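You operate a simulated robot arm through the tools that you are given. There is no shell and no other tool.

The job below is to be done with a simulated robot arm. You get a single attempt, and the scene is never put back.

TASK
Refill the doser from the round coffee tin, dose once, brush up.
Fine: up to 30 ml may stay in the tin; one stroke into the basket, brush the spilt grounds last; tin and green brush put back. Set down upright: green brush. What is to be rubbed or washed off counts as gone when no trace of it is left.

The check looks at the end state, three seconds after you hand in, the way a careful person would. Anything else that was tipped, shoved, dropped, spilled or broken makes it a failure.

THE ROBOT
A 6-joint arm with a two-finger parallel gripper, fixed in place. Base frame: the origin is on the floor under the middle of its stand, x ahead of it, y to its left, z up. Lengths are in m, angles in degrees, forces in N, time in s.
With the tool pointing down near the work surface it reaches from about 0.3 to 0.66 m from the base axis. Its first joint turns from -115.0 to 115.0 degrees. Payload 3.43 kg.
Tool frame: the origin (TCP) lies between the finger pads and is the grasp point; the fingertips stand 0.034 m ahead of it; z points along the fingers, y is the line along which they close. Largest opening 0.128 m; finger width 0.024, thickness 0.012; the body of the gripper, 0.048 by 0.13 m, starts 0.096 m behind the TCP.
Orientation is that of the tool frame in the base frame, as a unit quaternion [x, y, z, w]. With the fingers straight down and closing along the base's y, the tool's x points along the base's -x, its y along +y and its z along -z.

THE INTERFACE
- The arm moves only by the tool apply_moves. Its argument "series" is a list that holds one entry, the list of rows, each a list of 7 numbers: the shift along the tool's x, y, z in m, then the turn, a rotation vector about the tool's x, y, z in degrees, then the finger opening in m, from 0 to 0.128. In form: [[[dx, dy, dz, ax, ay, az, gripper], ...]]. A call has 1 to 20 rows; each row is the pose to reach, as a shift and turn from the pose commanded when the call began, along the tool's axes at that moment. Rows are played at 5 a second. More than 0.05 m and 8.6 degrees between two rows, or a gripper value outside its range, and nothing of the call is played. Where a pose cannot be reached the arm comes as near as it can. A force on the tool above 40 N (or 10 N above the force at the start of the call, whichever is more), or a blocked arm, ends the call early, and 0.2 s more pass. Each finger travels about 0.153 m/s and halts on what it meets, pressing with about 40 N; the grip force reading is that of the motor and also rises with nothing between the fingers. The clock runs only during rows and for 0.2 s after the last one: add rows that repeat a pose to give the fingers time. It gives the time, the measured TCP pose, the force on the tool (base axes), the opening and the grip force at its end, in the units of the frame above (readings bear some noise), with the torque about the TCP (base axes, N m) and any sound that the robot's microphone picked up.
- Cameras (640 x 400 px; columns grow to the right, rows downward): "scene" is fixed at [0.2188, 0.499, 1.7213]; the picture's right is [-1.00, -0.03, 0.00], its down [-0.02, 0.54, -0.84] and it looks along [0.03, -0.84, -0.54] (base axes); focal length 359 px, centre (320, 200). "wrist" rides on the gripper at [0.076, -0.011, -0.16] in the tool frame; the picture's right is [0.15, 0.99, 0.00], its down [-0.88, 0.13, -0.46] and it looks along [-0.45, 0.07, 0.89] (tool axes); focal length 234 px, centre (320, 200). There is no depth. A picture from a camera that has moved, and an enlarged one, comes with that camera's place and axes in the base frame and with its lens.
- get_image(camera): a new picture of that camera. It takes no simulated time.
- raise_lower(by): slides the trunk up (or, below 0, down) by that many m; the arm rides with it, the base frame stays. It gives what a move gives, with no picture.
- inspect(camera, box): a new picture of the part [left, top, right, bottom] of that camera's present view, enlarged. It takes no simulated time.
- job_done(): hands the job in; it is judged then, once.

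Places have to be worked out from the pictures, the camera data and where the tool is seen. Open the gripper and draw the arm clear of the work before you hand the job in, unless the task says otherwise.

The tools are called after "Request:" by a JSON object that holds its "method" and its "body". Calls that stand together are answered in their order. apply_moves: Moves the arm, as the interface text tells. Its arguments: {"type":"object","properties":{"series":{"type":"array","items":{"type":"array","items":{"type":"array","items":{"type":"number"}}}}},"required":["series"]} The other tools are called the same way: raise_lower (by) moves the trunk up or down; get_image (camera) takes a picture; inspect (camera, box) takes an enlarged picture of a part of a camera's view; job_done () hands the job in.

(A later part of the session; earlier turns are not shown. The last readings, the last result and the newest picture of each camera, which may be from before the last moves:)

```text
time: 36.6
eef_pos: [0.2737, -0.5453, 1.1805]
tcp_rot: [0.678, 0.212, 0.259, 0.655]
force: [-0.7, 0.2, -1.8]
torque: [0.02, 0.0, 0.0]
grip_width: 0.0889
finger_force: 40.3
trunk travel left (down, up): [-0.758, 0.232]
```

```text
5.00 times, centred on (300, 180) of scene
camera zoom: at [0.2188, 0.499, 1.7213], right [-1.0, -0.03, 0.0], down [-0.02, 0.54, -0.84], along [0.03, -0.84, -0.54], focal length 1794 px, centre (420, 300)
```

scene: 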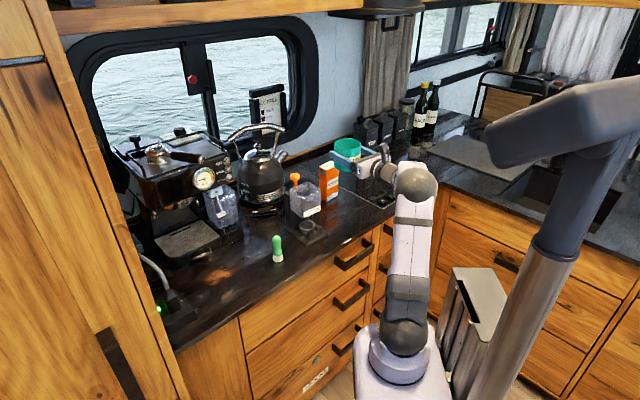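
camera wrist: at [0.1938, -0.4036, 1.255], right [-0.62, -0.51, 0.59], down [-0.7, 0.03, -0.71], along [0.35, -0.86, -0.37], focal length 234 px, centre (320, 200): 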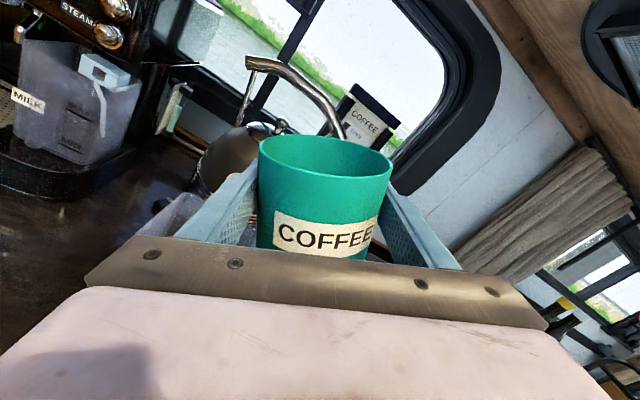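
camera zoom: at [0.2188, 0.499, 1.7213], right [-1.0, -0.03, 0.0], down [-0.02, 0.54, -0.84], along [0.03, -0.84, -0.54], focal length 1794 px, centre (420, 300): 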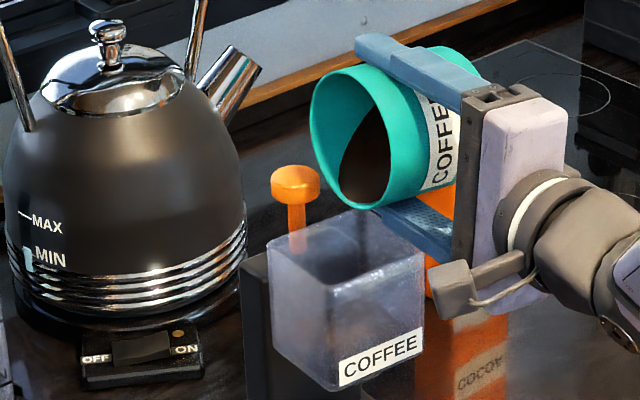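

The flow stopped by itself at this angle, so it follows the tilt. I tilt on from 86° to 96° at 1° per row, tracking the lip.

Request:
{"method": "apply_moves", "body": {"series": [[[0.0008, 0, 0, 0, 0, -1, 0.08], [0.0016, -0.0001, 0, 0, 0, -2, 0.08], [0.0024, -0.0002, 0, 0, 0, -3, 0.08], [0.0032, -0.0002, 0, 0, 0, -4, 0.08], [0.004, -0.0003, 0, 0, 0, -5, 0.08], [0.0048, -0.0003, 0, 0, 0, -6, 0.08], [0.0056, -0.0004, 0, 0, 0, -7, 0.08], [0.0064, -0.0004, 0, 0, 0, -8, 0.08], [0.0072, -0.0005, 0, 0, 0, -9, 0.08], [0.0078, -0.0005, 0, 0, 0, -10, 0.08]]]}}

Request:
{"method": "inspect", "body": {"camera": "scene", "box": [250, 140, 350, 220]}}

```text
time: 38.8
eef_pos: [0.2787, -0.5398, 1.181]
tcp_rot: [0.656, 0.27, 0.202, 0.675]
force: [0.6, -0.1, -2.3]
torque: [0.01, -0.02, 0.0]
grip_width: 0.0888
finger_force: 39.9
trunk travel left (down, up): [-0.758, 0.232]
```

```text
5.00 times, centred on (300, 180) of scene
camera zoom: at [0.2188, 0.499, 1.7213], right [-1.0, -0.03, 0.0], down [-0.02, 0.54, -0.84], along [0.03, -0.84, -0.54], focal length 1794 px, centre (420, 300)
```

zoom: 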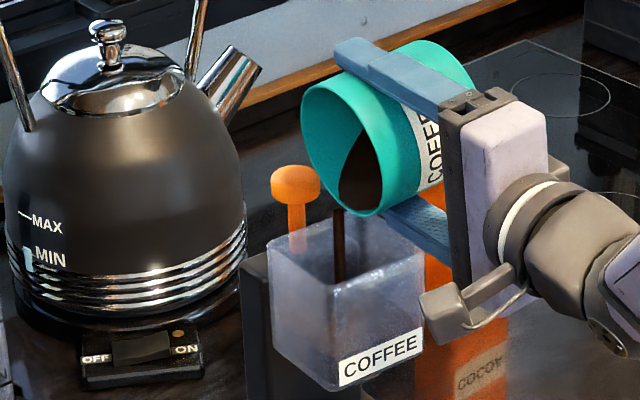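

Streaming neatly into the hopper again. I continue from 96° to 108°.

Request:
{"method": "apply_moves", "body": {"series": [[[0.0008, 0.0001, 0, 0, 0, -1, 0.08], [0.0017, 0.0002, 0, 0, 0, -2, 0.08], [0.0025, 0.0003, 0, 0, 0, -3, 0.08], [0.0034, 0.0004, 0, 0, 0, -4, 0.08], [0.0042, 0.0005, 0, 0, 0, -5, 0.08], [0.0051, 0.0006, 0, 0, 0, -6, 0.08], [0.0059, 0.0006, 0, 0, 0, -7, 0.08], [0.0068, 0.0007, 0, 0, 0, -8, 0.08], [0.0076, 0.0008, 0, 0, 0, -9, 0.08], [0.0085, 0.0009, 0, 0, 0, -10, 0.08], [0.0094, 0.001, 0, 0, 0, -11, 0.08], [0.0102, 0.0011, 0, 0, 0, -12, 0.08]]]}}

Request:
{"method": "inspect", "body": {"camera": "scene", "box": [250, 140, 350, 220]}}

```text
time: 41.4
eef_pos: [0.2859, -0.5337, 1.1793]
tcp_rot: [0.624, 0.338, 0.129, 0.693]
force: [0.2, -0.8, -1.3]
torque: [0.01, -0.01, -0.02]
grip_width: 0.0891
finger_force: 40.5
trunk travel left (down, up): [-0.758, 0.232]
```

```text
5.00 times, centred on (300, 180) of scene
camera zoom: at [0.2188, 0.499, 1.7213], right [-1.0, -0.03, 0.0], down [-0.02, 0.54, -0.84], along [0.03, -0.84, -0.54], focal length 1794 px, centre (420, 300)
```

zoom: 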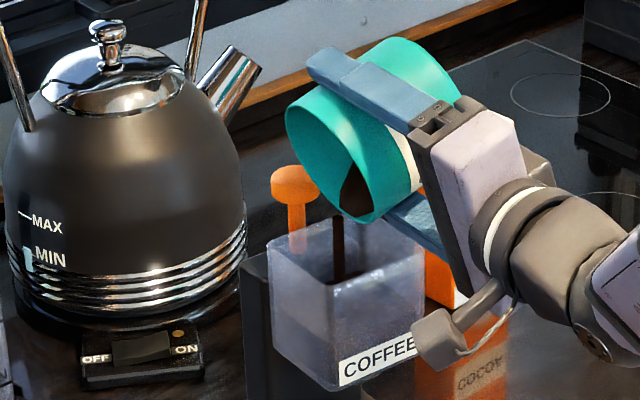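

Good, the level in the hopper is rising. I tilt from 108° to 120°.

Request:
{"method": "apply_moves", "body": {"series": [[[0.0009, 0.0003, 0, 0, 0, -1, 0.08], [0.0017, 0.0006, 0, 0, 0, -2, 0.08], [0.0026, 0.0008, 0, 0, 0, -3, 0.08], [0.0035, 0.0011, 0, 0, 0, -4, 0.08], [0.0043, 0.0014, 0, 0, 0, -5, 0.08], [0.0052, 0.0017, 0, 0, 0, -6, 0.08], [0.0061, 0.002, 0, 0, 0, -7, 0.08], [0.0069, 0.0023, 0, 0, 0, -8, 0.08], [0.0078, 0.0025, 0, 0, 0, -9, 0.08], [0.0087, 0.0028, 0, 0, 0, -10, 0.08], [0.0095, 0.0031, 0, 0, 0, -11, 0.08], [0.0104, 0.0034, 0, 0, 0, -12, 0.08]]]}}

Request:
{"method": "inspect", "body": {"camera": "scene", "box": [250, 140, 350, 220]}}

Request:
{"method": "get_image", "body": {"camera": "wrist"}}

```text
time: 44.0
eef_pos: [0.2968, -0.5264, 1.1818]
tcp_rot: [0.586, 0.401, 0.056, 0.702]
force: [0.2, 0.4, -2.0]
torque: [0.01, -0.04, 0.05]
grip_width: 0.0889
finger_force: 39.7
trunk travel left (down, up): [-0.758, 0.232]
```

```text
5.00 times, centred on (300, 180) of scene
camera zoom: at [0.2188, 0.499, 1.7213], right [-1.0, -0.03, 0.0], down [-0.02, 0.54, -0.84], along [0.03, -0.84, -0.54], focal length 1794 px, centre (420, 300)
```

zoom: 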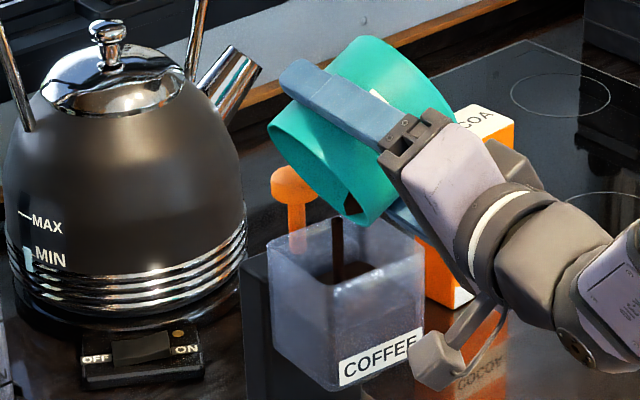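

```text
taken
camera wrist: at [0.2425, -0.3645, 1.1348], right [0.49, 0.39, 0.78], down [-0.83, -0.09, 0.56], along [0.28, -0.92, 0.28], focal length 234 px, centre (320, 200)
```

wrist: 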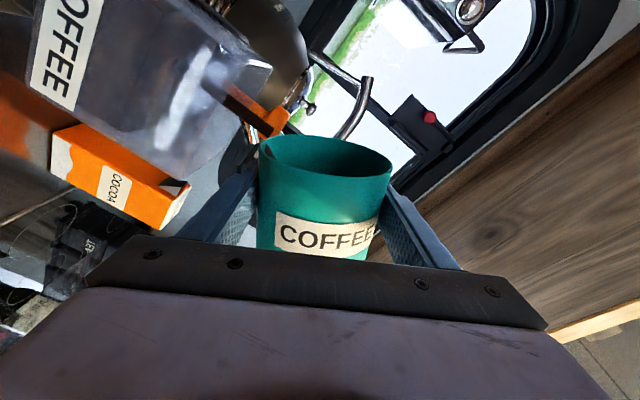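

Flow continues well into the hopper. I tilt from 120° to 134°.

Request:
{"method": "apply_moves", "body": {"series": [[[0.0008, 0.0005, 0, 0, 0, -1, 0.08], [0.0016, 0.0009, 0, 0, 0, -2, 0.08], [0.0024, 0.0014, 0, 0, 0, -3, 0.08], [0.0033, 0.0019, 0, 0, 0, -4, 0.08], [0.0041, 0.0024, 0, 0, 0, -5, 0.08], [0.0049, 0.0028, 0, 0, 0, -6, 0.08], [0.0057, 0.0033, 0, 0, 0, -7, 0.08], [0.0065, 0.0038, 0, 0, 0, -8, 0.08], [0.0073, 0.0042, 0, 0, 0, -9, 0.08], [0.0081, 0.0047, 0, 0, 0, -10, 0.08], [0.009, 0.0052, 0, 0, 0, -11, 0.08], [0.0098, 0.0057, 0, 0, 0, -12, 0.08], [0.0106, 0.0061, 0, 0, 0, -13, 0.08], [0.0114, 0.0066, 0, 0, 0, -14, 0.08]]]}}

Request:
{"method": "inspect", "body": {"camera": "scene", "box": [250, 140, 350, 220]}}

Request:
{"method": "get_image", "body": {"camera": "wrist"}}

```text
time: 47.0
eef_pos: [0.3068, -0.5188, 1.1809]
tcp_rot: [0.533, 0.47, -0.031, 0.703]
force: [0.2, 0.3, -0.3]
torque: [0.03, 0.0, 0.02]
grip_width: 0.0884
finger_force: 40.4
trunk travel left (down, up): [-0.758, 0.232]
```

```text
5.00 times, centred on (300, 180) of scene
camera zoom: at [0.2188, 0.499, 1.7213], right [-1.0, -0.03, 0.0], down [-0.02, 0.54, -0.84], along [0.03, -0.84, -0.54], focal length 1794 px, centre (420, 300)
```

zoom: 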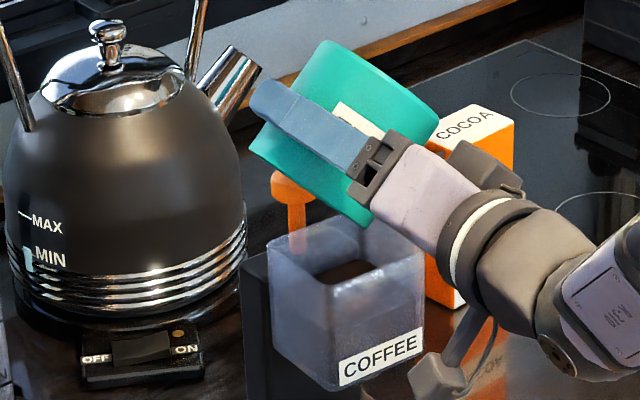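

```text
taken
camera wrist: at [0.2424, -0.3637, 1.1218], right [0.62, 0.49, 0.61], down [-0.71, 0.01, 0.71], along [0.34, -0.87, 0.35], focal length 234 px, centre (320, 200)
```

wrist: 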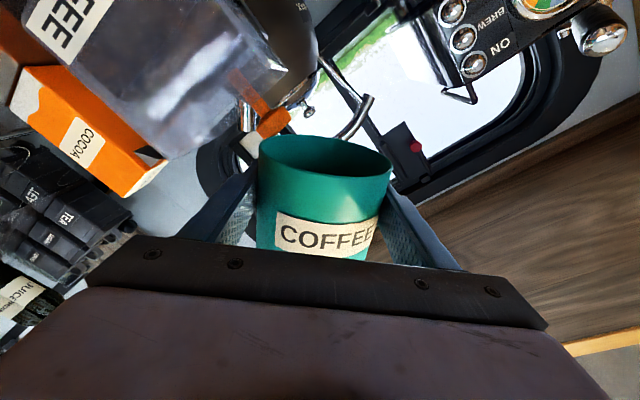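

The stream has stopped and the tin seems nearly empty. I tilt to 150° to let the rest run out.

Request:
{"method": "apply_moves", "body": {"series": [[[0.001, 0.0009, 0, 0, 0, -1.6, 0.08], [0.0019, 0.0018, 0, 0, 0, -3.2, 0.08], [0.0029, 0.0028, 0, 0, 0, -4.8, 0.08], [0.0038, 0.0037, 0, 0, 0, -6.4, 0.08], [0.0048, 0.0046, 0, 0, 0, -8, 0.08], [0.0058, 0.0055, 0, 0, 0, -9.6, 0.08], [0.0067, 0.0064, 0, 0, 0, -11.2, 0.08], [0.0077, 0.0074, 0, 0, 0, -12.8, 0.08], [0.0086, 0.0083, 0, 0, 0, -14.4, 0.08], [0.0096, 0.0092, 0, 0, 0, -16, 0.08], [0.0096, 0.0092, 0, 0, 0, -16, 0.08]]]}}

Request:
{"method": "inspect", "body": {"camera": "scene", "box": [250, 140, 350, 220]}}

Request:
{"method": "get_image", "body": {"camera": "wrist"}}

```text
time: 49.4
eef_pos: [0.3165, -0.5093, 1.1799]
tcp_rot: [0.461, 0.54, -0.128, 0.693]
force: [-0.1, -0.4, -1.8]
torque: [-0.01, -0.01, 0.01]
grip_width: 0.0884
finger_force: 39.9
trunk travel left (down, up): [-0.758, 0.232]
```

```text
5.00 times, centred on (300, 180) of scene
camera zoom: at [0.2188, 0.499, 1.7213], right [-1.0, -0.03, 0.0], down [-0.02, 0.54, -0.84], along [0.03, -0.84, -0.54], focal length 1794 px, centre (420, 300)
```

zoom: 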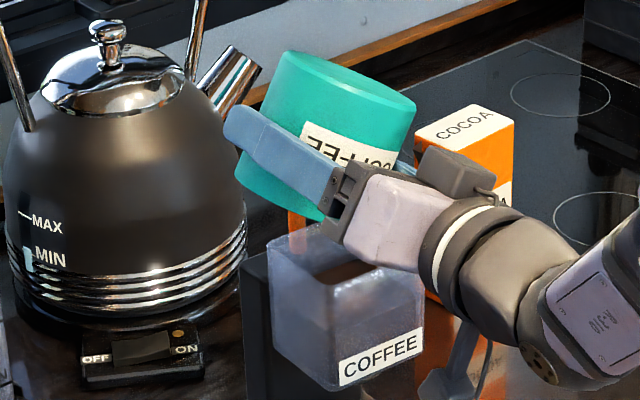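

```text
taken
camera wrist: at [0.2379, -0.3671, 1.1107], right [0.72, 0.58, 0.37], down [-0.54, 0.14, 0.83], along [0.43, -0.8, 0.42], focal length 234 px, centre (320, 200)
```

wrist: 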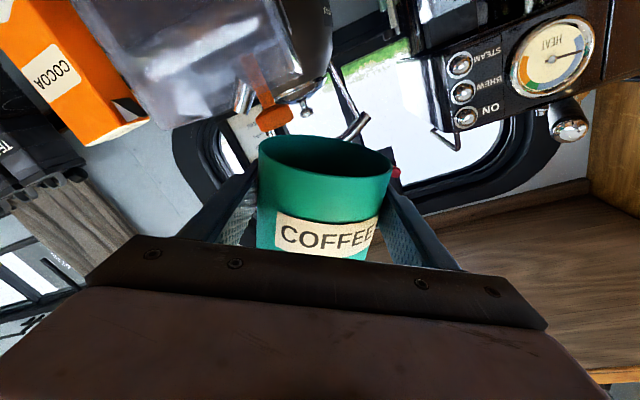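

No more grounds come out; the tin looks emptied. I roll it back along the same path, keeping the lip over the hopper, from 150° to 90°.

Request:
{"method": "apply_moves", "body": {"series": [[[-0.0018, -0.003, 0, 0, 0, 4, 0.08], [-0.0033, -0.0056, 0, 0, 0, 8, 0.08], [-0.005, -0.0086, 0, 0, 0, 12, 0.08], [-0.0067, -0.0115, 0, 0, 0, 16, 0.08], [-0.0085, -0.0146, 0, 0, 0, 20, 0.08], [-0.0102, -0.0177, 0, 0, 0, 24, 0.08], [-0.012, -0.0208, 0, 0, 0, 28, 0.08], [-0.0139, -0.024, 0, 0, 0, 32, 0.08], [-0.0157, -0.0271, 0, 0, 0, 36, 0.08], [-0.0174, -0.0301, 0, 0, 0, 40, 0.08], [-0.0192, -0.0333, 0, 0, 0, 44, 0.08], [-0.0209, -0.0362, 0, 0, 0, 48, 0.08], [-0.0226, -0.0391, 0, 0, 0, 52, 0.08], [-0.0243, -0.042, 0, 0, 0, 56, 0.08], [-0.0259, -0.0448, 0, 0, 0, 60, 0.08]]]}}

Request:
{"method": "inspect", "body": {"camera": "scene", "box": [250, 140, 350, 220]}}

```text
time: 52.6
eef_pos: [0.2752, -0.5435, 1.1805]
tcp_rot: [0.669, 0.234, 0.237, 0.664]
force: [-0.5, 0.8, -1.9]
torque: [0.04, -0.02, -0.02]
grip_width: 0.0883
finger_force: 39.7
trunk travel left (down, up): [-0.758, 0.232]
```

```text
5.00 times, centred on (300, 180) of scene
camera zoom: at [0.2188, 0.499, 1.7213], right [-1.0, -0.03, 0.0], down [-0.02, 0.54, -0.84], along [0.03, -0.84, -0.54], focal length 1794 px, centre (420, 300)
```

zoom: 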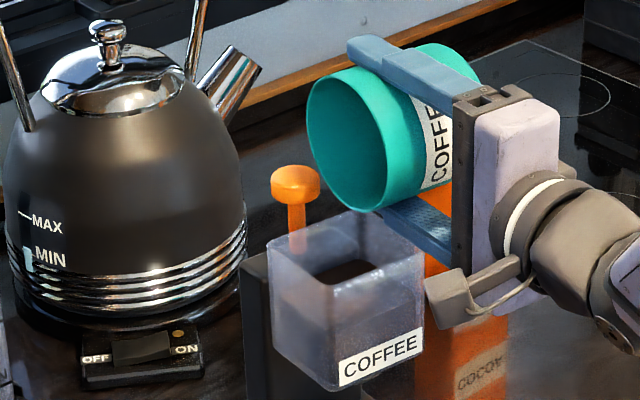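

The tin interior is all green, empty, and the hopper is about half full. I roll the tin back upright while drawing away from the hopper and rising slightly.

Request:
{"method": "apply_moves", "body": {"series": [[[-0.003, 0.001, 0, 0, 0, 6, 0.08], [-0.006, 0.002, 0, 0, 0, 12, 0.08], [-0.009, 0.003, 0, 0, 0, 18, 0.08], [-0.012, 0.004, 0, 0, 0, 24, 0.08], [-0.015, 0.005, 0, 0, 0, 30, 0.08], [-0.018, 0.006, 0, 0, 0, 36, 0.08], [-0.021, 0.007, 0, 0, 0, 42, 0.08], [-0.024, 0.008, 0, 0, 0, 48, 0.08], [-0.027, 0.009, 0, 0, 0, 54, 0.08], [-0.03, 0.01, 0, 0, 0, 60, 0.08], [-0.033, 0.011, 0, 0, 0, 66, 0.08], [-0.036, 0.012, 0, 0, 0, 72, 0.08], [-0.039, 0.012, 0, 0, 0, 78, 0.08], [-0.042, 0.012, 0, 0, 0, 84, 0.08], [-0.045, 0.012, 0, 0, 0, 90, 0.08], [-0.045, 0.012, 0, 0, 0, 90, 0.08]]]}}

Request:
{"method": "get_image", "body": {"camera": "wrist"}}

Request:
{"method": "inspect", "body": {"camera": "scene", "box": [240, 120, 400, 220]}}

```text
time: 56.0
eef_pos: [0.2423, -0.5725, 1.1927]
tcp_rot: [0.64, -0.307, 0.636, 0.302]
force: [0.1, 0.2, -0.6]
torque: [-0.01, 0.04, 0.02]
grip_width: 0.0883
finger_force: 39.9
trunk travel left (down, up): [-0.758, 0.232]
```

```text
taken
camera wrist: at [0.15, -0.4402, 1.2694], right [-0.77, -0.62, 0.14], down [-0.39, 0.28, -0.88], along [0.51, -0.73, -0.46], focal length 234 px, centre (320, 200)
```

wrist: 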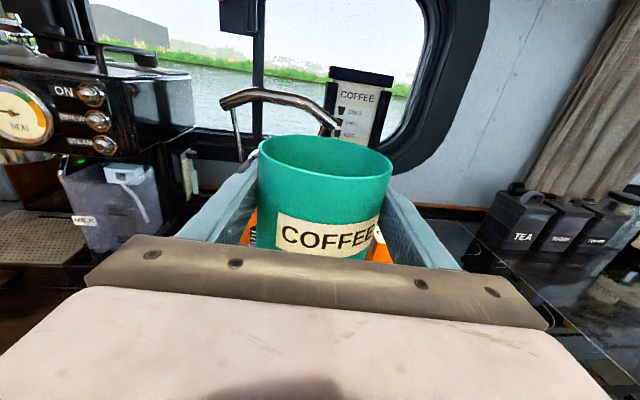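

```text
4.00 times, centred on (320, 170) of scene
camera zoom: at [0.2188, 0.499, 1.7213], right [-1.0, -0.03, 0.0], down [-0.02, 0.54, -0.84], along [0.03, -0.84, -0.54], focal length 1435 px, centre (320, 320)
```

zoom: 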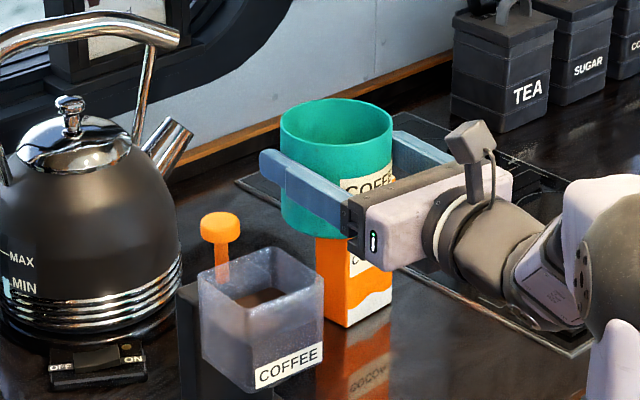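

Tin upright again and empty inside. I slide back over its original place: 0.096 m along tool y and −0.0065 m along tool z.

Request:
{"method": "apply_moves", "body": {"series": [[[0, 0.02, -0.001, 0, 0, 0, 0.08], [0, 0.04, -0.003, 0, 0, 0, 0.08], [0, 0.06, -0.004, 0, 0, 0, 0.08], [0, 0.08, -0.006, 0, 0, 0, 0.08], [0, 0.09, -0.0065, 0, 0, 0, 0.08], [0, 0.096, -0.0065, 0, 0, 0, 0.08], [0, 0.096, -0.0065, 0, 0, 0, 0.08]]]}}

Request:
{"method": "raise_lower", "body": {"by": -0.19}}

Request:
{"method": "inspect", "body": {"camera": "scene", "box": [280, 150, 440, 250]}}

Request:
{"method": "get_image", "body": {"camera": "wrist"}}

```text
time: 57.6
eef_pos: [0.1632, -0.6278, 1.193]
tcp_rot: [0.64, -0.307, 0.636, 0.302]
force: [-0.1, 0.3, -1.3]
torque: [0.01, 0.0, -0.01]
grip_width: 0.0881
finger_force: 40.0
trunk travel left (down, up): [-0.758, 0.232]
```

```text
time: 59.6
eef_pos: [0.1615, -0.6273, 1.0012]
tcp_rot: [0.64, -0.306, 0.636, 0.302]
force: [0.2, 0.1, -0.3]
torque: [0.01, -0.02, -0.02]
grip_width: 0.0881
finger_force: 39.5
trunk travel left (down, up): [-0.568, 0.422]
```

```text
4.00 times, centred on (360, 200) of scene
camera zoom: at [0.2188, 0.499, 1.7213], right [-1.0, -0.03, 0.0], down [-0.02, 0.54, -0.84], along [0.03, -0.84, -0.54], focal length 1435 px, centre (160, 200)
```

zoom: 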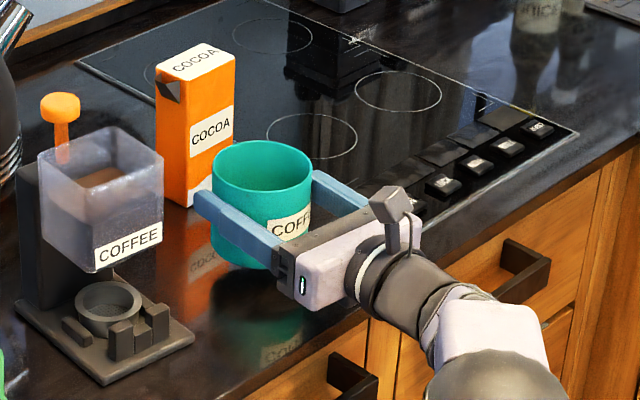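

```text
taken
camera wrist: at [0.0711, -0.4965, 1.0796], right [-0.77, -0.62, 0.14], down [-0.39, 0.28, -0.88], along [0.51, -0.73, -0.46], focal length 234 px, centre (320, 200)
```

wrist: 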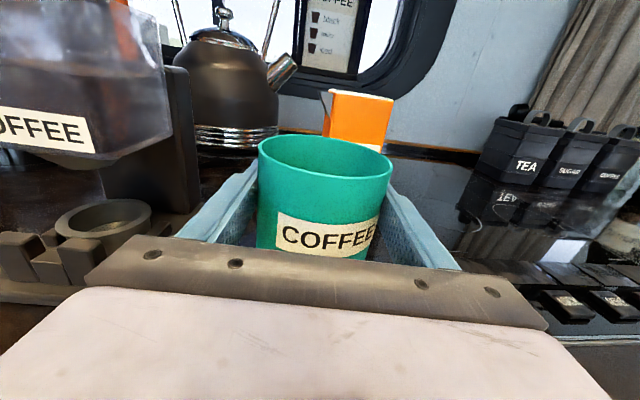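

The tin is right above its place (camera pose matches the earlier one within a millimetre). I lower 0.028 m with the trunk, then the last bit with the arm.

Request:
{"method": "raise_lower", "body": {"by": -0.028}}

Request:
{"method": "apply_moves", "body": {"series": [[[-0.001, 0, 0, 0, 0, 0, 0.08], [-0.002, 0, 0, 0, 0, 0, 0.08], [-0.002, 0, 0, 0, 0, 0, 0.08]]]}}

Request:
{"method": "inspect", "body": {"camera": "scene", "box": [280, 150, 440, 250]}}

```text
time: 60.4
eef_pos: [0.1625, -0.6279, 0.9746]
tcp_rot: [0.64, -0.307, 0.636, 0.304]
force: [0.2, 0.2, -0.9]
torque: [0.01, 0.01, 0.0]
grip_width: 0.0881
finger_force: 40.2
trunk travel left (down, up): [-0.54, 0.45]
```

```text
time: 61.2
eef_pos: [0.1627, -0.6288, 0.9729]
tcp_rot: [0.64, -0.306, 0.636, 0.303]
force: [-0.8, -0.7, 0.3]
torque: [0.01, 0.05, -0.01]
grip_width: 0.0878
finger_force: 39.9
trunk travel left (down, up): [-0.54, 0.45]
```

```text
4.00 times, centred on (360, 200) of scene
camera zoom: at [0.2188, 0.499, 1.7213], right [-1.0, -0.03, 0.0], down [-0.02, 0.54, -0.84], along [0.03, -0.84, -0.54], focal length 1435 px, centre (160, 200)
```

zoom: 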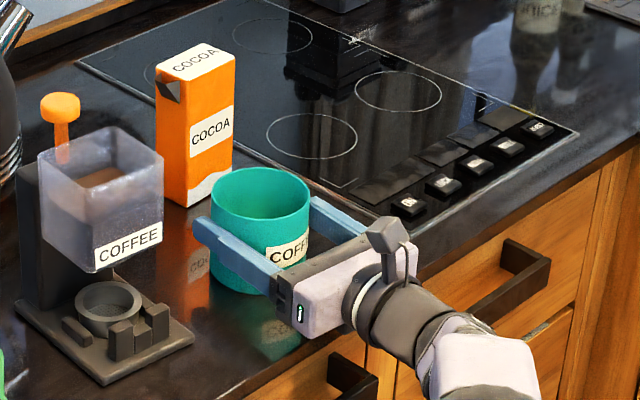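

The force has barely changed, so I ease down further in 1 mm steps until contact shows in the vertical force.

Request:
{"method": "apply_moves", "body": {"series": [[[-0.0005, 0, 0, 0, 0, 0, 0.08], [-0.001, 0, 0, 0, 0, 0, 0.08], [-0.001, 0, 0, 0, 0, 0, 0.08]]]}}

Request:
{"method": "inspect", "body": {"camera": "scene", "box": [320, 180, 380, 230]}}

```text
time: 62.0
eef_pos: [0.1625, -0.6266, 0.973]
tcp_rot: [0.64, -0.306, 0.636, 0.303]
force: [0.8, -2.3, 3.8]
torque: [-0.08, 0.19, 0.09]
grip_width: 0.0879
finger_force: 40.1
trunk travel left (down, up): [-0.54, 0.45]
```

```text
8.00 times, centred on (350, 205) of scene
camera zoom: at [0.2188, 0.499, 1.7213], right [-1.0, -0.03, 0.0], down [-0.02, 0.54, -0.84], along [0.03, -0.84, -0.54], focal length 2870 px, centre (80, 160)
```

zoom: 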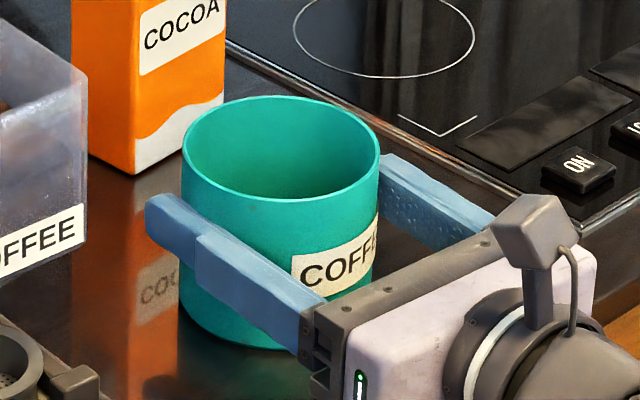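

Contact is confirmed (about +4 N up). I release the tin by opening the fingers, then check.

Request:
{"method": "apply_moves", "body": {"series": [[[0, 0, 0, 0, 0, 0, 0.092], [0, 0, 0, 0, 0, 0, 0.1], [0, 0, 0, 0, 0, 0, 0.11], [0, 0, 0, 0, 0, 0, 0.12], [0, 0, 0, 0, 0, 0, 0.128], [0, 0, 0, 0, 0, 0, 0.128]]]}}

Request:
{"method": "inspect", "body": {"camera": "scene", "box": [320, 180, 380, 230]}}

Request:
{"method": "get_image", "body": {"camera": "wrist"}}

```text
time: 63.4
eef_pos: [0.1636, -0.6272, 0.9729]
tcp_rot: [0.64, -0.306, 0.636, 0.303]
force: [-0.3, -0.6, -0.7]
torque: [0.02, 0.02, -0.02]
grip_width: 0.128
finger_force: 0.0
trunk travel left (down, up): [-0.54, 0.45]
```

```text
8.00 times, centred on (350, 205) of scene
camera zoom: at [0.2188, 0.499, 1.7213], right [-1.0, -0.03, 0.0], down [-0.02, 0.54, -0.84], along [0.03, -0.84, -0.54], focal length 2870 px, centre (80, 160)
```

zoom: 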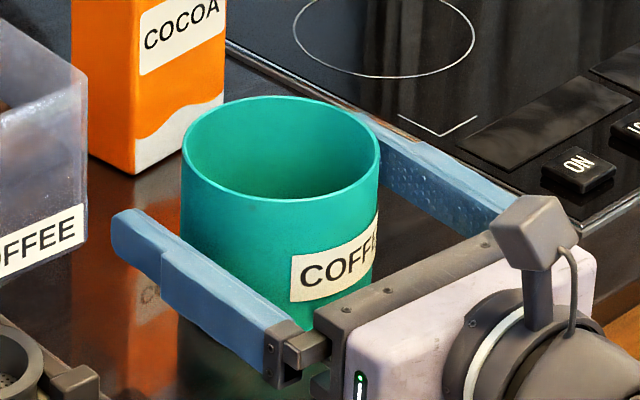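

```text
taken
camera wrist: at [0.0715, -0.4959, 1.0489], right [-0.77, -0.62, 0.14], down [-0.39, 0.28, -0.88], along [0.51, -0.73, -0.46], focal length 234 px, centre (320, 200)
```

wrist: 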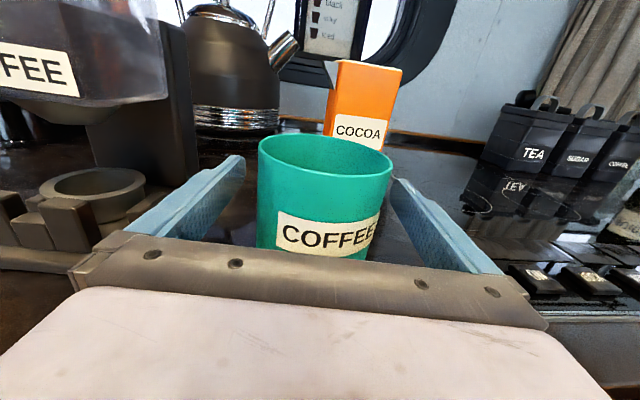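

The tin stands back where it was and the hopper is filled. I back the open gripper straight out along the approach line, then raise the trunk.

Request:
{"method": "apply_moves", "body": {"series": [[[0, 0, -0.02, 0, 0, 0, 0.128], [0, 0, -0.04, 0, 0, 0, 0.128], [0, 0, -0.06, 0, 0, 0, 0.128], [0, 0, -0.08, 0, 0, 0, 0.128], [0, 0, -0.1, 0, 0, 0, 0.128], [0, 0, -0.13, 0, 0, 0, 0.128], [0, 0, -0.13, 0, 0, 0, 0.128]]]}}

Request:
{"method": "raise_lower", "body": {"by": 0.385}}

Request:
{"method": "get_image", "body": {"camera": "scene"}}

Request:
{"method": "inspect", "body": {"camera": "scene", "box": [240, 150, 400, 250]}}

```text
time: 65.0
eef_pos: [0.0821, -0.5252, 0.9722]
tcp_rot: [0.641, -0.306, 0.636, 0.302]
force: [0.0, 0.3, 0.2]
torque: [0.02, -0.01, -0.04]
grip_width: 0.1282
finger_force: 0.0
trunk travel left (down, up): [-0.54, 0.45]
```

```text
time: 68.7
eef_pos: [0.0825, -0.5265, 1.3584]
tcp_rot: [0.64, -0.307, 0.636, 0.302]
force: [1.0, -0.3, -0.7]
torque: [0.0, 0.05, 0.01]
grip_width: 0.1277
finger_force: 0.1
trunk travel left (down, up): [-0.925, 0.065]
```

```text
taken
```

scene: 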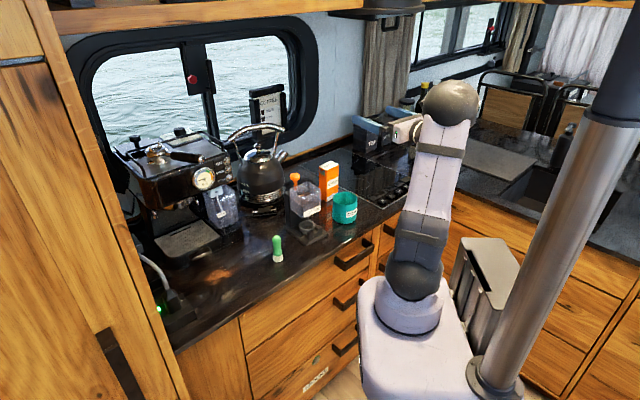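

```text
4.00 times, centred on (320, 200) of scene
camera zoom: at [0.2188, 0.499, 1.7213], right [-1.0, -0.03, 0.0], down [-0.02, 0.54, -0.84], along [0.03, -0.84, -0.54], focal length 1435 px, centre (320, 200)
```

zoom: 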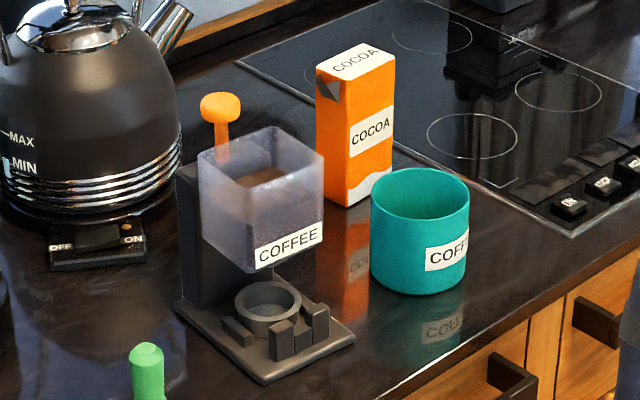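

Tin and hopper look right, with no spill seen so far. I pitch the tool 75° downward at this height and close the fingers to use their tips as a pusher.

Request:
{"method": "apply_moves", "body": {"series": [[[0, 0, 0, 0, -7.5, 0, 0.11], [0, 0, 0, 0, -15, 0, 0.09], [0, 0, 0, 0, -22.5, 0, 0.07], [0, 0, 0, 0, -30, 0, 0.05], [0, 0, 0, 0, -37.5, 0, 0.03], [0, 0, 0, 0, -45, 0, 0.01], [0, 0, 0, 0, -52.5, 0, 0], [0, 0, 0, 0, -60, 0, 0], [0, 0, 0, 0, -67.5, 0, 0], [0, 0, 0, 0, -75, 0, 0], [0, 0, 0, 0, -75, 0, 0]]]}}

Request:
{"method": "get_image", "body": {"camera": "scene"}}

Request:
{"method": "get_image", "body": {"camera": "wrist"}}

```text
time: 71.1
eef_pos: [0.0812, -0.5244, 1.3577]
tcp_rot: [0.895, -0.428, 0.114, 0.054]
force: [-0.9, 0.0, -0.1]
torque: [0.0, -0.01, 0.04]
grip_width: 0.0002
finger_force: 32.6
trunk travel left (down, up): [-0.925, 0.065]
```

```text
taken
```

scene: 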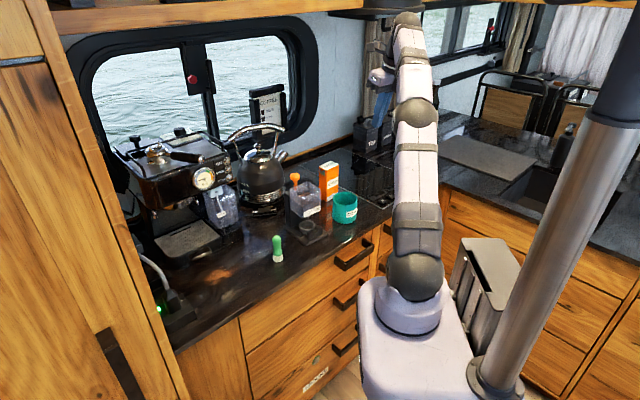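

```text
taken
camera wrist: at [0.1105, -0.5433, 1.5313], right [-0.68, -0.73, 0.03], down [-0.71, 0.67, 0.22], along [-0.18, 0.13, -0.97], focal length 234 px, centre (320, 200)
```

wrist: 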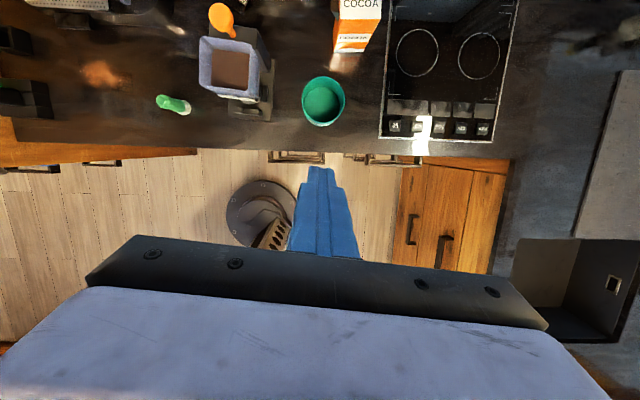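

A good top view of doser, knob, tin and brush. I enlarge it to refine the knob, hopper and brush positions.

Request:
{"method": "inspect", "body": {"camera": "wrist", "box": [140, 0, 360, 140]}}

Request:
{"method": "inspect", "body": {"camera": "wrist", "box": [180, 0, 290, 70]}}

```text
2.86 times, centred on (250, 70) of wrist
camera zoom: at [0.1105, -0.5433, 1.5313], right [-0.68, -0.73, 0.03], down [-0.71, 0.67, 0.22], along [-0.18, 0.13, -0.97], focal length 669 px, centre (520, 571)
```

zoom: 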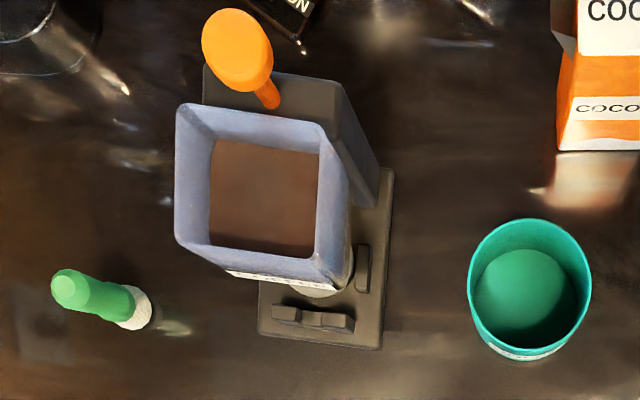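

```text
5.71 times, centred on (235, 35) of wrist
camera zoom: at [0.1105, -0.5433, 1.5313], right [-0.68, -0.73, 0.03], down [-0.71, 0.67, 0.22], along [-0.18, 0.13, -0.97], focal length 1338 px, centre (806, 1143)
```

zoom: 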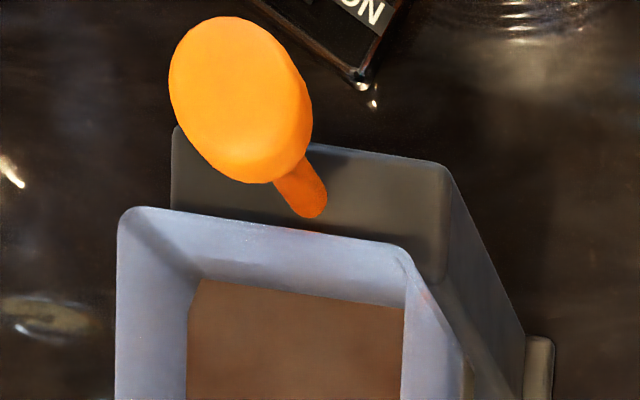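

The tin is clean inside and the knob centre confirms at (0.3425,-0.573), top z≈1.133. I move over it at the present height first.

Request:
{"method": "apply_moves", "body": {"series": [[[0.02, -0.0173, 0.0052, 0, 0, 0, 0], [0.045, -0.0389, 0.0117, 0, 0, 0, 0], [0.07, -0.0605, 0.0181, 0, 0, 0, 0], [0.095, -0.0821, 0.0246, 0, 0, 0, 0], [0.12, -0.1037, 0.0311, 0, 0, 0, 0], [0.145, -0.1253, 0.0376, 0, 0, 0, 0], [0.17, -0.1469, 0.0441, 0, 0, 0, 0], [0.19, -0.1642, 0.0493, 0, 0, 0, 0], [0.2002, -0.173, 0.0519, 0, 0, 0, 0], [0.2002, -0.173, 0.0519, 0, 0, 0, 0]]]}}

Request:
{"method": "get_image", "body": {"camera": "scene"}}

Request:
{"method": "get_image", "body": {"camera": "wrist"}}

```text
time: 73.3
eef_pos: [0.3121, -0.5174, 1.3141]
tcp_rot: [0.895, -0.428, 0.116, 0.053]
force: [-0.1, 0.2, -0.3]
torque: [-0.01, -0.07, 0.01]
grip_width: 0.0
finger_force: 32.8
out of reach, approached as far as the arm can: row 3, 4, 5, 6, 7, 8, 9, 10
trunk travel left (down, up): [-0.925, 0.065]
```

```text
taken
```

scene: 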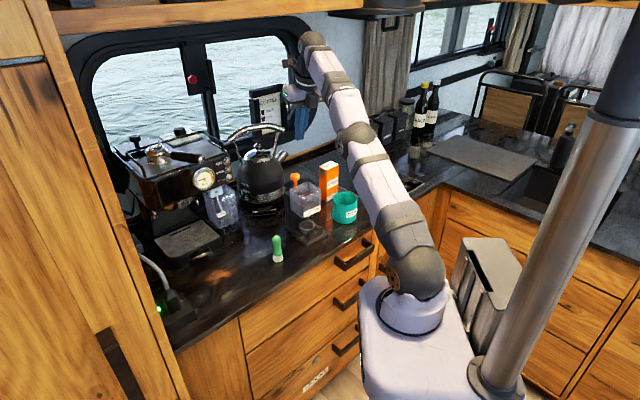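

```text
taken
camera wrist: at [0.342, -0.5368, 1.4895], right [-0.68, -0.73, 0.03], down [-0.71, 0.67, 0.22], along [-0.18, 0.12, -0.98], focal length 234 px, centre (320, 200)
```

wrist: 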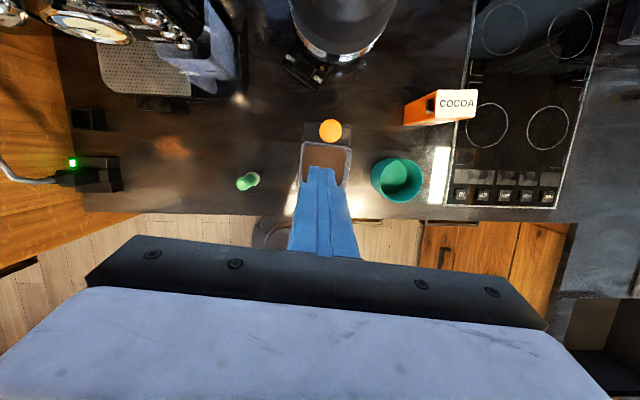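

The arm is at its reach limit while so high (TCP at radius 0.60). Going lower relative to the shoulder should extend the reach, so I descend 0.14 m straight down, which stays at least 3 cm above rim and knob either way.

Request:
{"method": "apply_moves", "body": {"series": [[[-0.005, 0, 0.0194, 0, 0, 0, 0], [-0.01, 0, 0.0387, 0, 0, 0, 0], [-0.015, 0, 0.0581, 0, 0, 0, 0], [-0.02, 0, 0.0774, 0, 0, 0, 0], [-0.025, 0, 0.0968, 0, 0, 0, 0], [-0.03, 0, 0.1162, 0, 0, 0, 0], [-0.035, 0, 0.1355, 0, 0, 0, 0], [-0.035, 0, 0.1355, 0, 0, 0, 0]]]}}

Request:
{"method": "get_image", "body": {"camera": "wrist"}}

Request:
{"method": "inspect", "body": {"camera": "scene", "box": [230, 100, 390, 200]}}

```text
time: 75.1
eef_pos: [0.3175, -0.5164, 1.1772]
tcp_rot: [0.895, -0.427, 0.115, 0.053]
force: [-0.6, 0.1, 0.3]
torque: [0.0, 0.03, 0.0]
grip_width: 0.0001
finger_force: 32.8
trunk travel left (down, up): [-0.925, 0.065]
```

```text
taken
camera wrist: at [0.3473, -0.5355, 1.3501], right [-0.68, -0.73, 0.03], down [-0.71, 0.67, 0.22], along [-0.18, 0.12, -0.98], focal length 234 px, centre (320, 200)
```

wrist: 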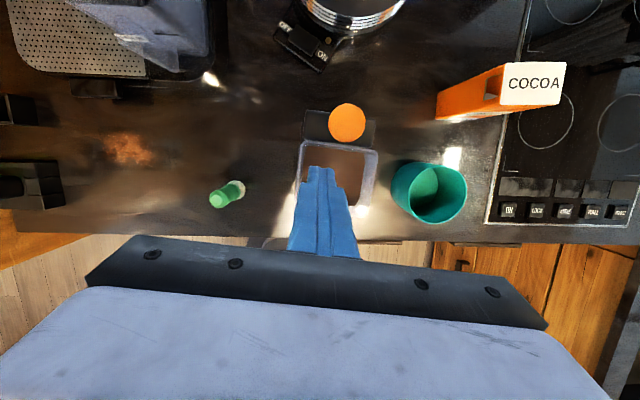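

```text
4.00 times, centred on (310, 150) of scene
camera zoom: at [0.2188, 0.499, 1.7213], right [-1.0, -0.03, 0.0], down [-0.02, 0.54, -0.84], along [0.03, -0.84, -0.54], focal length 1435 px, centre (360, 400)
```

zoom: 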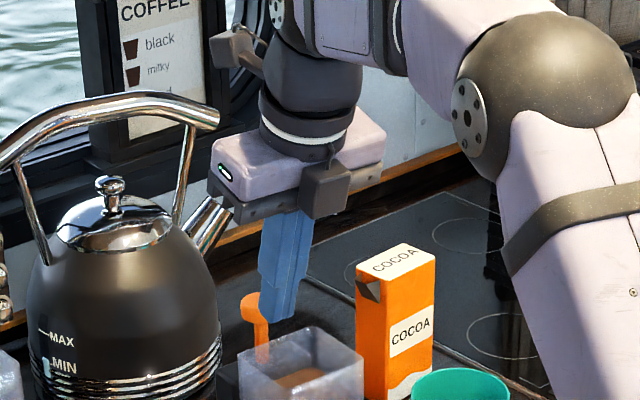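

The tips are now just above the hopper, so the reference is the reached pose. I go up 0.028 m and then outward to above the knob.

Request:
{"method": "apply_moves", "body": {"series": [[[0.0035, 0, -0.0136, 0, 0, 0, 0], [0.007, 0, -0.0271, 0, 0, 0, 0], [0.0195, 0.0032, -0.0239, 0, 0, 0, 0], [0.0321, 0.0064, -0.0206, 0, 0, 0, 0], [0.0446, 0.0096, -0.0174, 0, 0, 0, 0], [0.0572, 0.0128, -0.0141, 0, 0, 0, 0], [0.0697, 0.016, -0.0109, 0, 0, 0, 0], [0.0697, 0.016, -0.0109, 0, 0, 0, 0]]]}}

Request:
{"method": "get_image", "body": {"camera": "wrist"}}

Request:
{"method": "inspect", "body": {"camera": "scene", "box": [230, 100, 390, 200]}}

```text
time: 76.9
eef_pos: [0.3401, -0.5667, 1.2005]
tcp_rot: [0.895, -0.428, 0.115, 0.053]
force: [0.0, -0.2, 0.1]
torque: [-0.02, 0.03, 0.01]
grip_width: 0.0
finger_force: 33.0
out of reach, approached as far as the arm can: row 7, 8
trunk travel left (down, up): [-0.925, 0.065]
```

```text
taken
camera wrist: at [0.369, -0.5856, 1.373], right [-0.68, -0.73, 0.03], down [-0.71, 0.67, 0.22], along [-0.18, 0.13, -0.97], focal length 234 px, centre (320, 200)
```

wrist: 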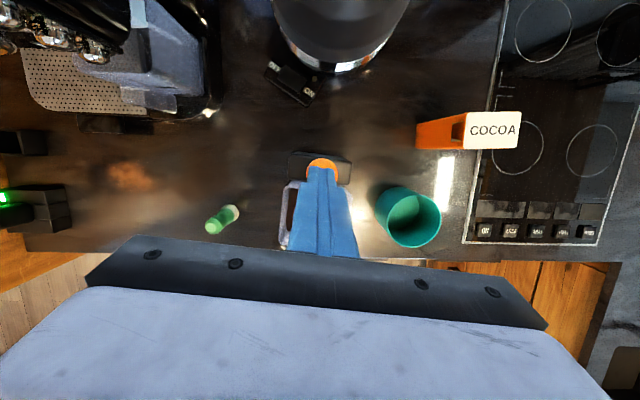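

```text
4.00 times, centred on (310, 150) of scene
camera zoom: at [0.2188, 0.499, 1.7213], right [-1.0, -0.03, 0.0], down [-0.02, 0.54, -0.84], along [0.03, -0.84, -0.54], focal length 1435 px, centre (360, 400)
```

zoom: 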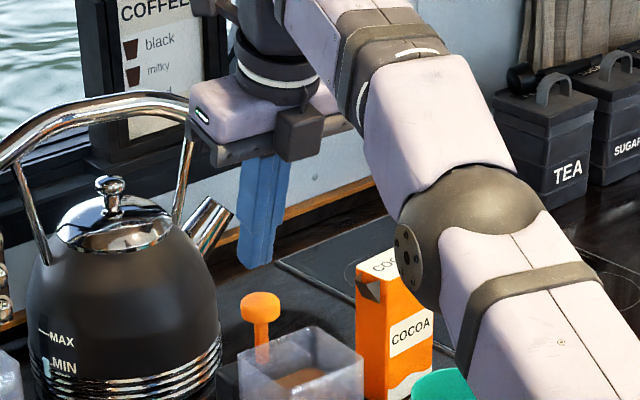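

The tips are almost over the knob, about 1 cm short from the reach limit. Raising the trunk 0.06 m lifts the shoulder so the arm can reach out lower; then I descend again and move the last bit outward.

Request:
{"method": "raise_lower", "body": {"by": 0.06}}

Request:
{"method": "apply_moves", "body": {"series": [[[-0.005, 0, 0.0194, 0, 0, 0, 0], [-0.01, 0, 0.0387, 0, 0, 0, 0], [-0.0153, 0, 0.059, 0, 0, 0, 0], [-0.0095, -0.001, 0.0606, 0, 0, 0, 0], [-0.0037, -0.0021, 0.0622, 0, 0, 0, 0], [-0.0037, -0.0021, 0.0622, 0, 0, 0, 0]]]}}

Request:
{"method": "get_image", "body": {"camera": "wrist"}}

Request:
{"method": "inspect", "body": {"camera": "scene", "box": [250, 140, 330, 190]}}

```text
time: 77.9
eef_pos: [0.3405, -0.5665, 1.2606]
tcp_rot: [0.895, -0.428, 0.115, 0.053]
force: [0.7, 0.1, -0.5]
torque: [0.02, -0.01, 0.0]
grip_width: 0.0
finger_force: 33.4
trunk travel left (down, up): [-0.985, 0.005]
```

```text
time: 79.3
eef_pos: [0.3488, -0.575, 1.1982]
tcp_rot: [0.895, -0.428, 0.116, 0.053]
force: [0.4, 0.2, 0.0]
torque: [0.0, 0.0, 0.01]
grip_width: 0.0
finger_force: 32.8
trunk travel left (down, up): [-0.985, 0.005]
```

```text
taken
camera wrist: at [0.3786, -0.5928, 1.3725], right [-0.68, -0.73, 0.03], down [-0.71, 0.67, 0.22], along [-0.18, 0.12, -0.98], focal length 234 px, centre (320, 200)
```

wrist: 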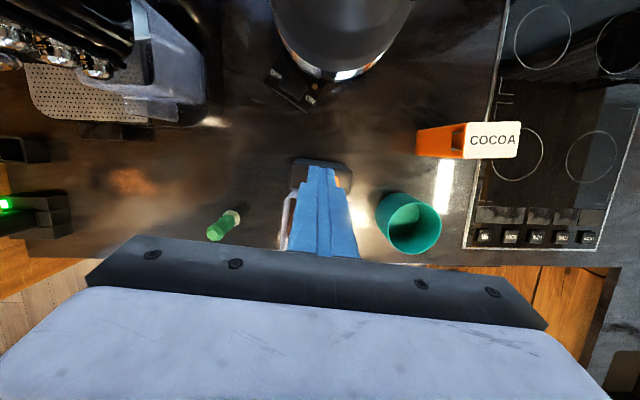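

```text
8.00 times, centred on (290, 165) of scene
camera zoom: at [0.2188, 0.499, 1.7213], right [-1.0, -0.03, 0.0], down [-0.02, 0.54, -0.84], along [0.03, -0.84, -0.54], focal length 2870 px, centre (560, 480)
```

zoom: 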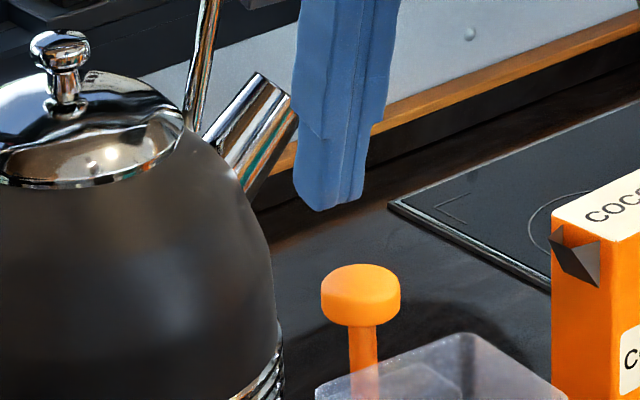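

The tip's contact edge lies about 3 mm from the knob centre and the knob has not been touched. I correct 3.5 mm sideways and descend to first contact (expected at TCP z≈1.169).

Request:
{"method": "apply_moves", "body": {"series": [[[0, 0.0035, 0, 0, 0, 0, 0], [-0.0025, 0.0035, 0.0097, 0, 0, 0, 0], [-0.005, 0.0035, 0.0194, 0, 0, 0, 0], [-0.0063, 0.0035, 0.0242, 0, 0, 0, 0], [-0.007, 0.0035, 0.0271, 0, 0, 0, 0], [-0.0078, 0.0035, 0.03, 0, 0, 0, 0], [-0.0085, 0.0035, 0.0329, 0, 0, 0, 0]]]}}

Request:
{"method": "inspect", "body": {"camera": "scene", "box": [250, 140, 330, 190]}}

```text
time: 80.9
eef_pos: [0.3461, -0.5773, 1.1655]
tcp_rot: [0.895, -0.428, 0.115, 0.053]
force: [0.1, -1.2, 0.8]
torque: [0.01, -0.03, 0.04]
grip_width: 0.0
finger_force: 32.9
trunk travel left (down, up): [-0.985, 0.005]
```

```text
8.00 times, centred on (290, 165) of scene
camera zoom: at [0.2188, 0.499, 1.7213], right [-1.0, -0.03, 0.0], down [-0.02, 0.54, -0.84], along [0.03, -0.84, -0.54], focal length 2870 px, centre (560, 480)
```

zoom: 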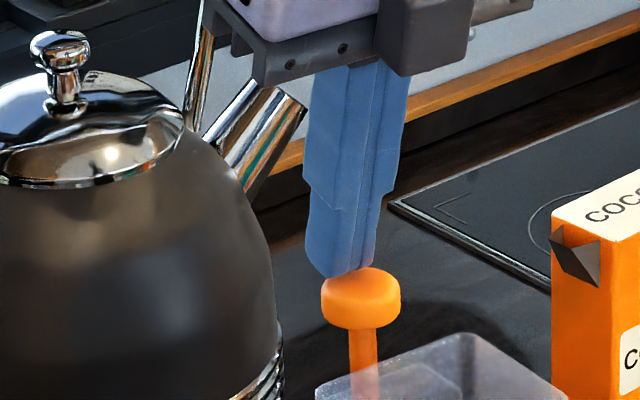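

The tip is at the knob's top, force still near zero. I press down further in small steps, 6 rows of 3 mm.

Request:
{"method": "apply_moves", "body": {"series": [[[-0.0008, 0, 0.0029, 0, 0, 0, 0], [-0.0015, 0, 0.0058, 0, 0, 0, 0], [-0.0023, 0, 0.0087, 0, 0, 0, 0]]]}}

Request:
{"method": "inspect", "body": {"camera": "scene", "box": [250, 140, 330, 190]}}

```text
time: 81.7
eef_pos: [0.3463, -0.577, 1.1568]
tcp_rot: [0.895, -0.428, 0.115, 0.055]
force: [-0.1, -2.0, 5.2]
torque: [-0.06, 0.01, 0.0]
grip_width: 0.0001
finger_force: 33.4
trunk travel left (down, up): [-0.985, 0.005]
heard: click
```

```text
8.00 times, centred on (290, 165) of scene
camera zoom: at [0.2188, 0.499, 1.7213], right [-1.0, -0.03, 0.0], down [-0.02, 0.54, -0.84], along [0.03, -0.84, -0.54], focal length 2870 px, centre (560, 480)
```

zoom: 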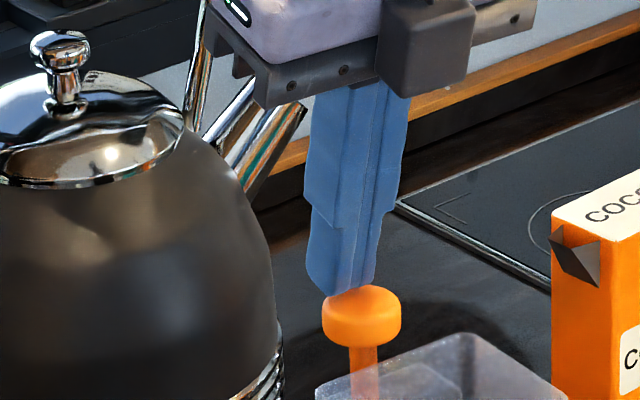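

A click was heard with the knob down about 1 cm at 5 N. I look at the basket before deciding whether the stroke has to go deeper.

Request:
{"method": "inspect", "body": {"camera": "scene", "box": [250, 180, 350, 250]}}

Request:
{"method": "inspect", "body": {"camera": "scene", "box": [275, 205, 335, 245]}}

```text
5.71 times, centred on (300, 215) of scene
camera zoom: at [0.2188, 0.499, 1.7213], right [-1.0, -0.03, 0.0], down [-0.02, 0.54, -0.84], along [0.03, -0.84, -0.54], focal length 2050 px, centre (434, 114)
```

zoom: 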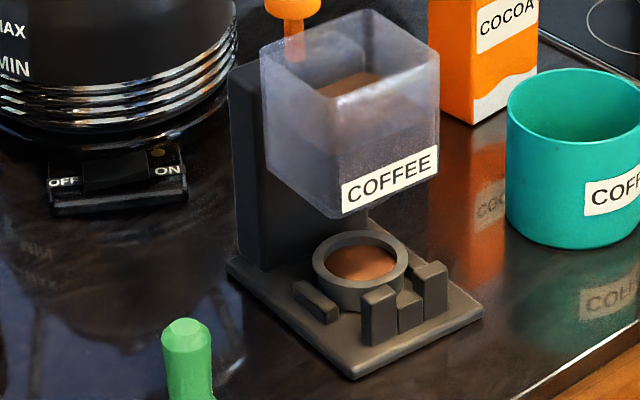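

```text
10.00 times, centred on (305, 225) of scene
camera zoom: at [0.2188, 0.499, 1.7213], right [-1.0, -0.03, 0.0], down [-0.02, 0.54, -0.84], along [0.03, -0.84, -0.54], focal length 3587 px, centre (470, -50)
```

zoom: 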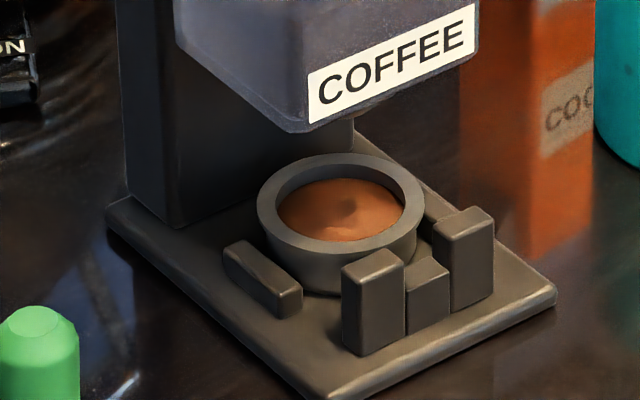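

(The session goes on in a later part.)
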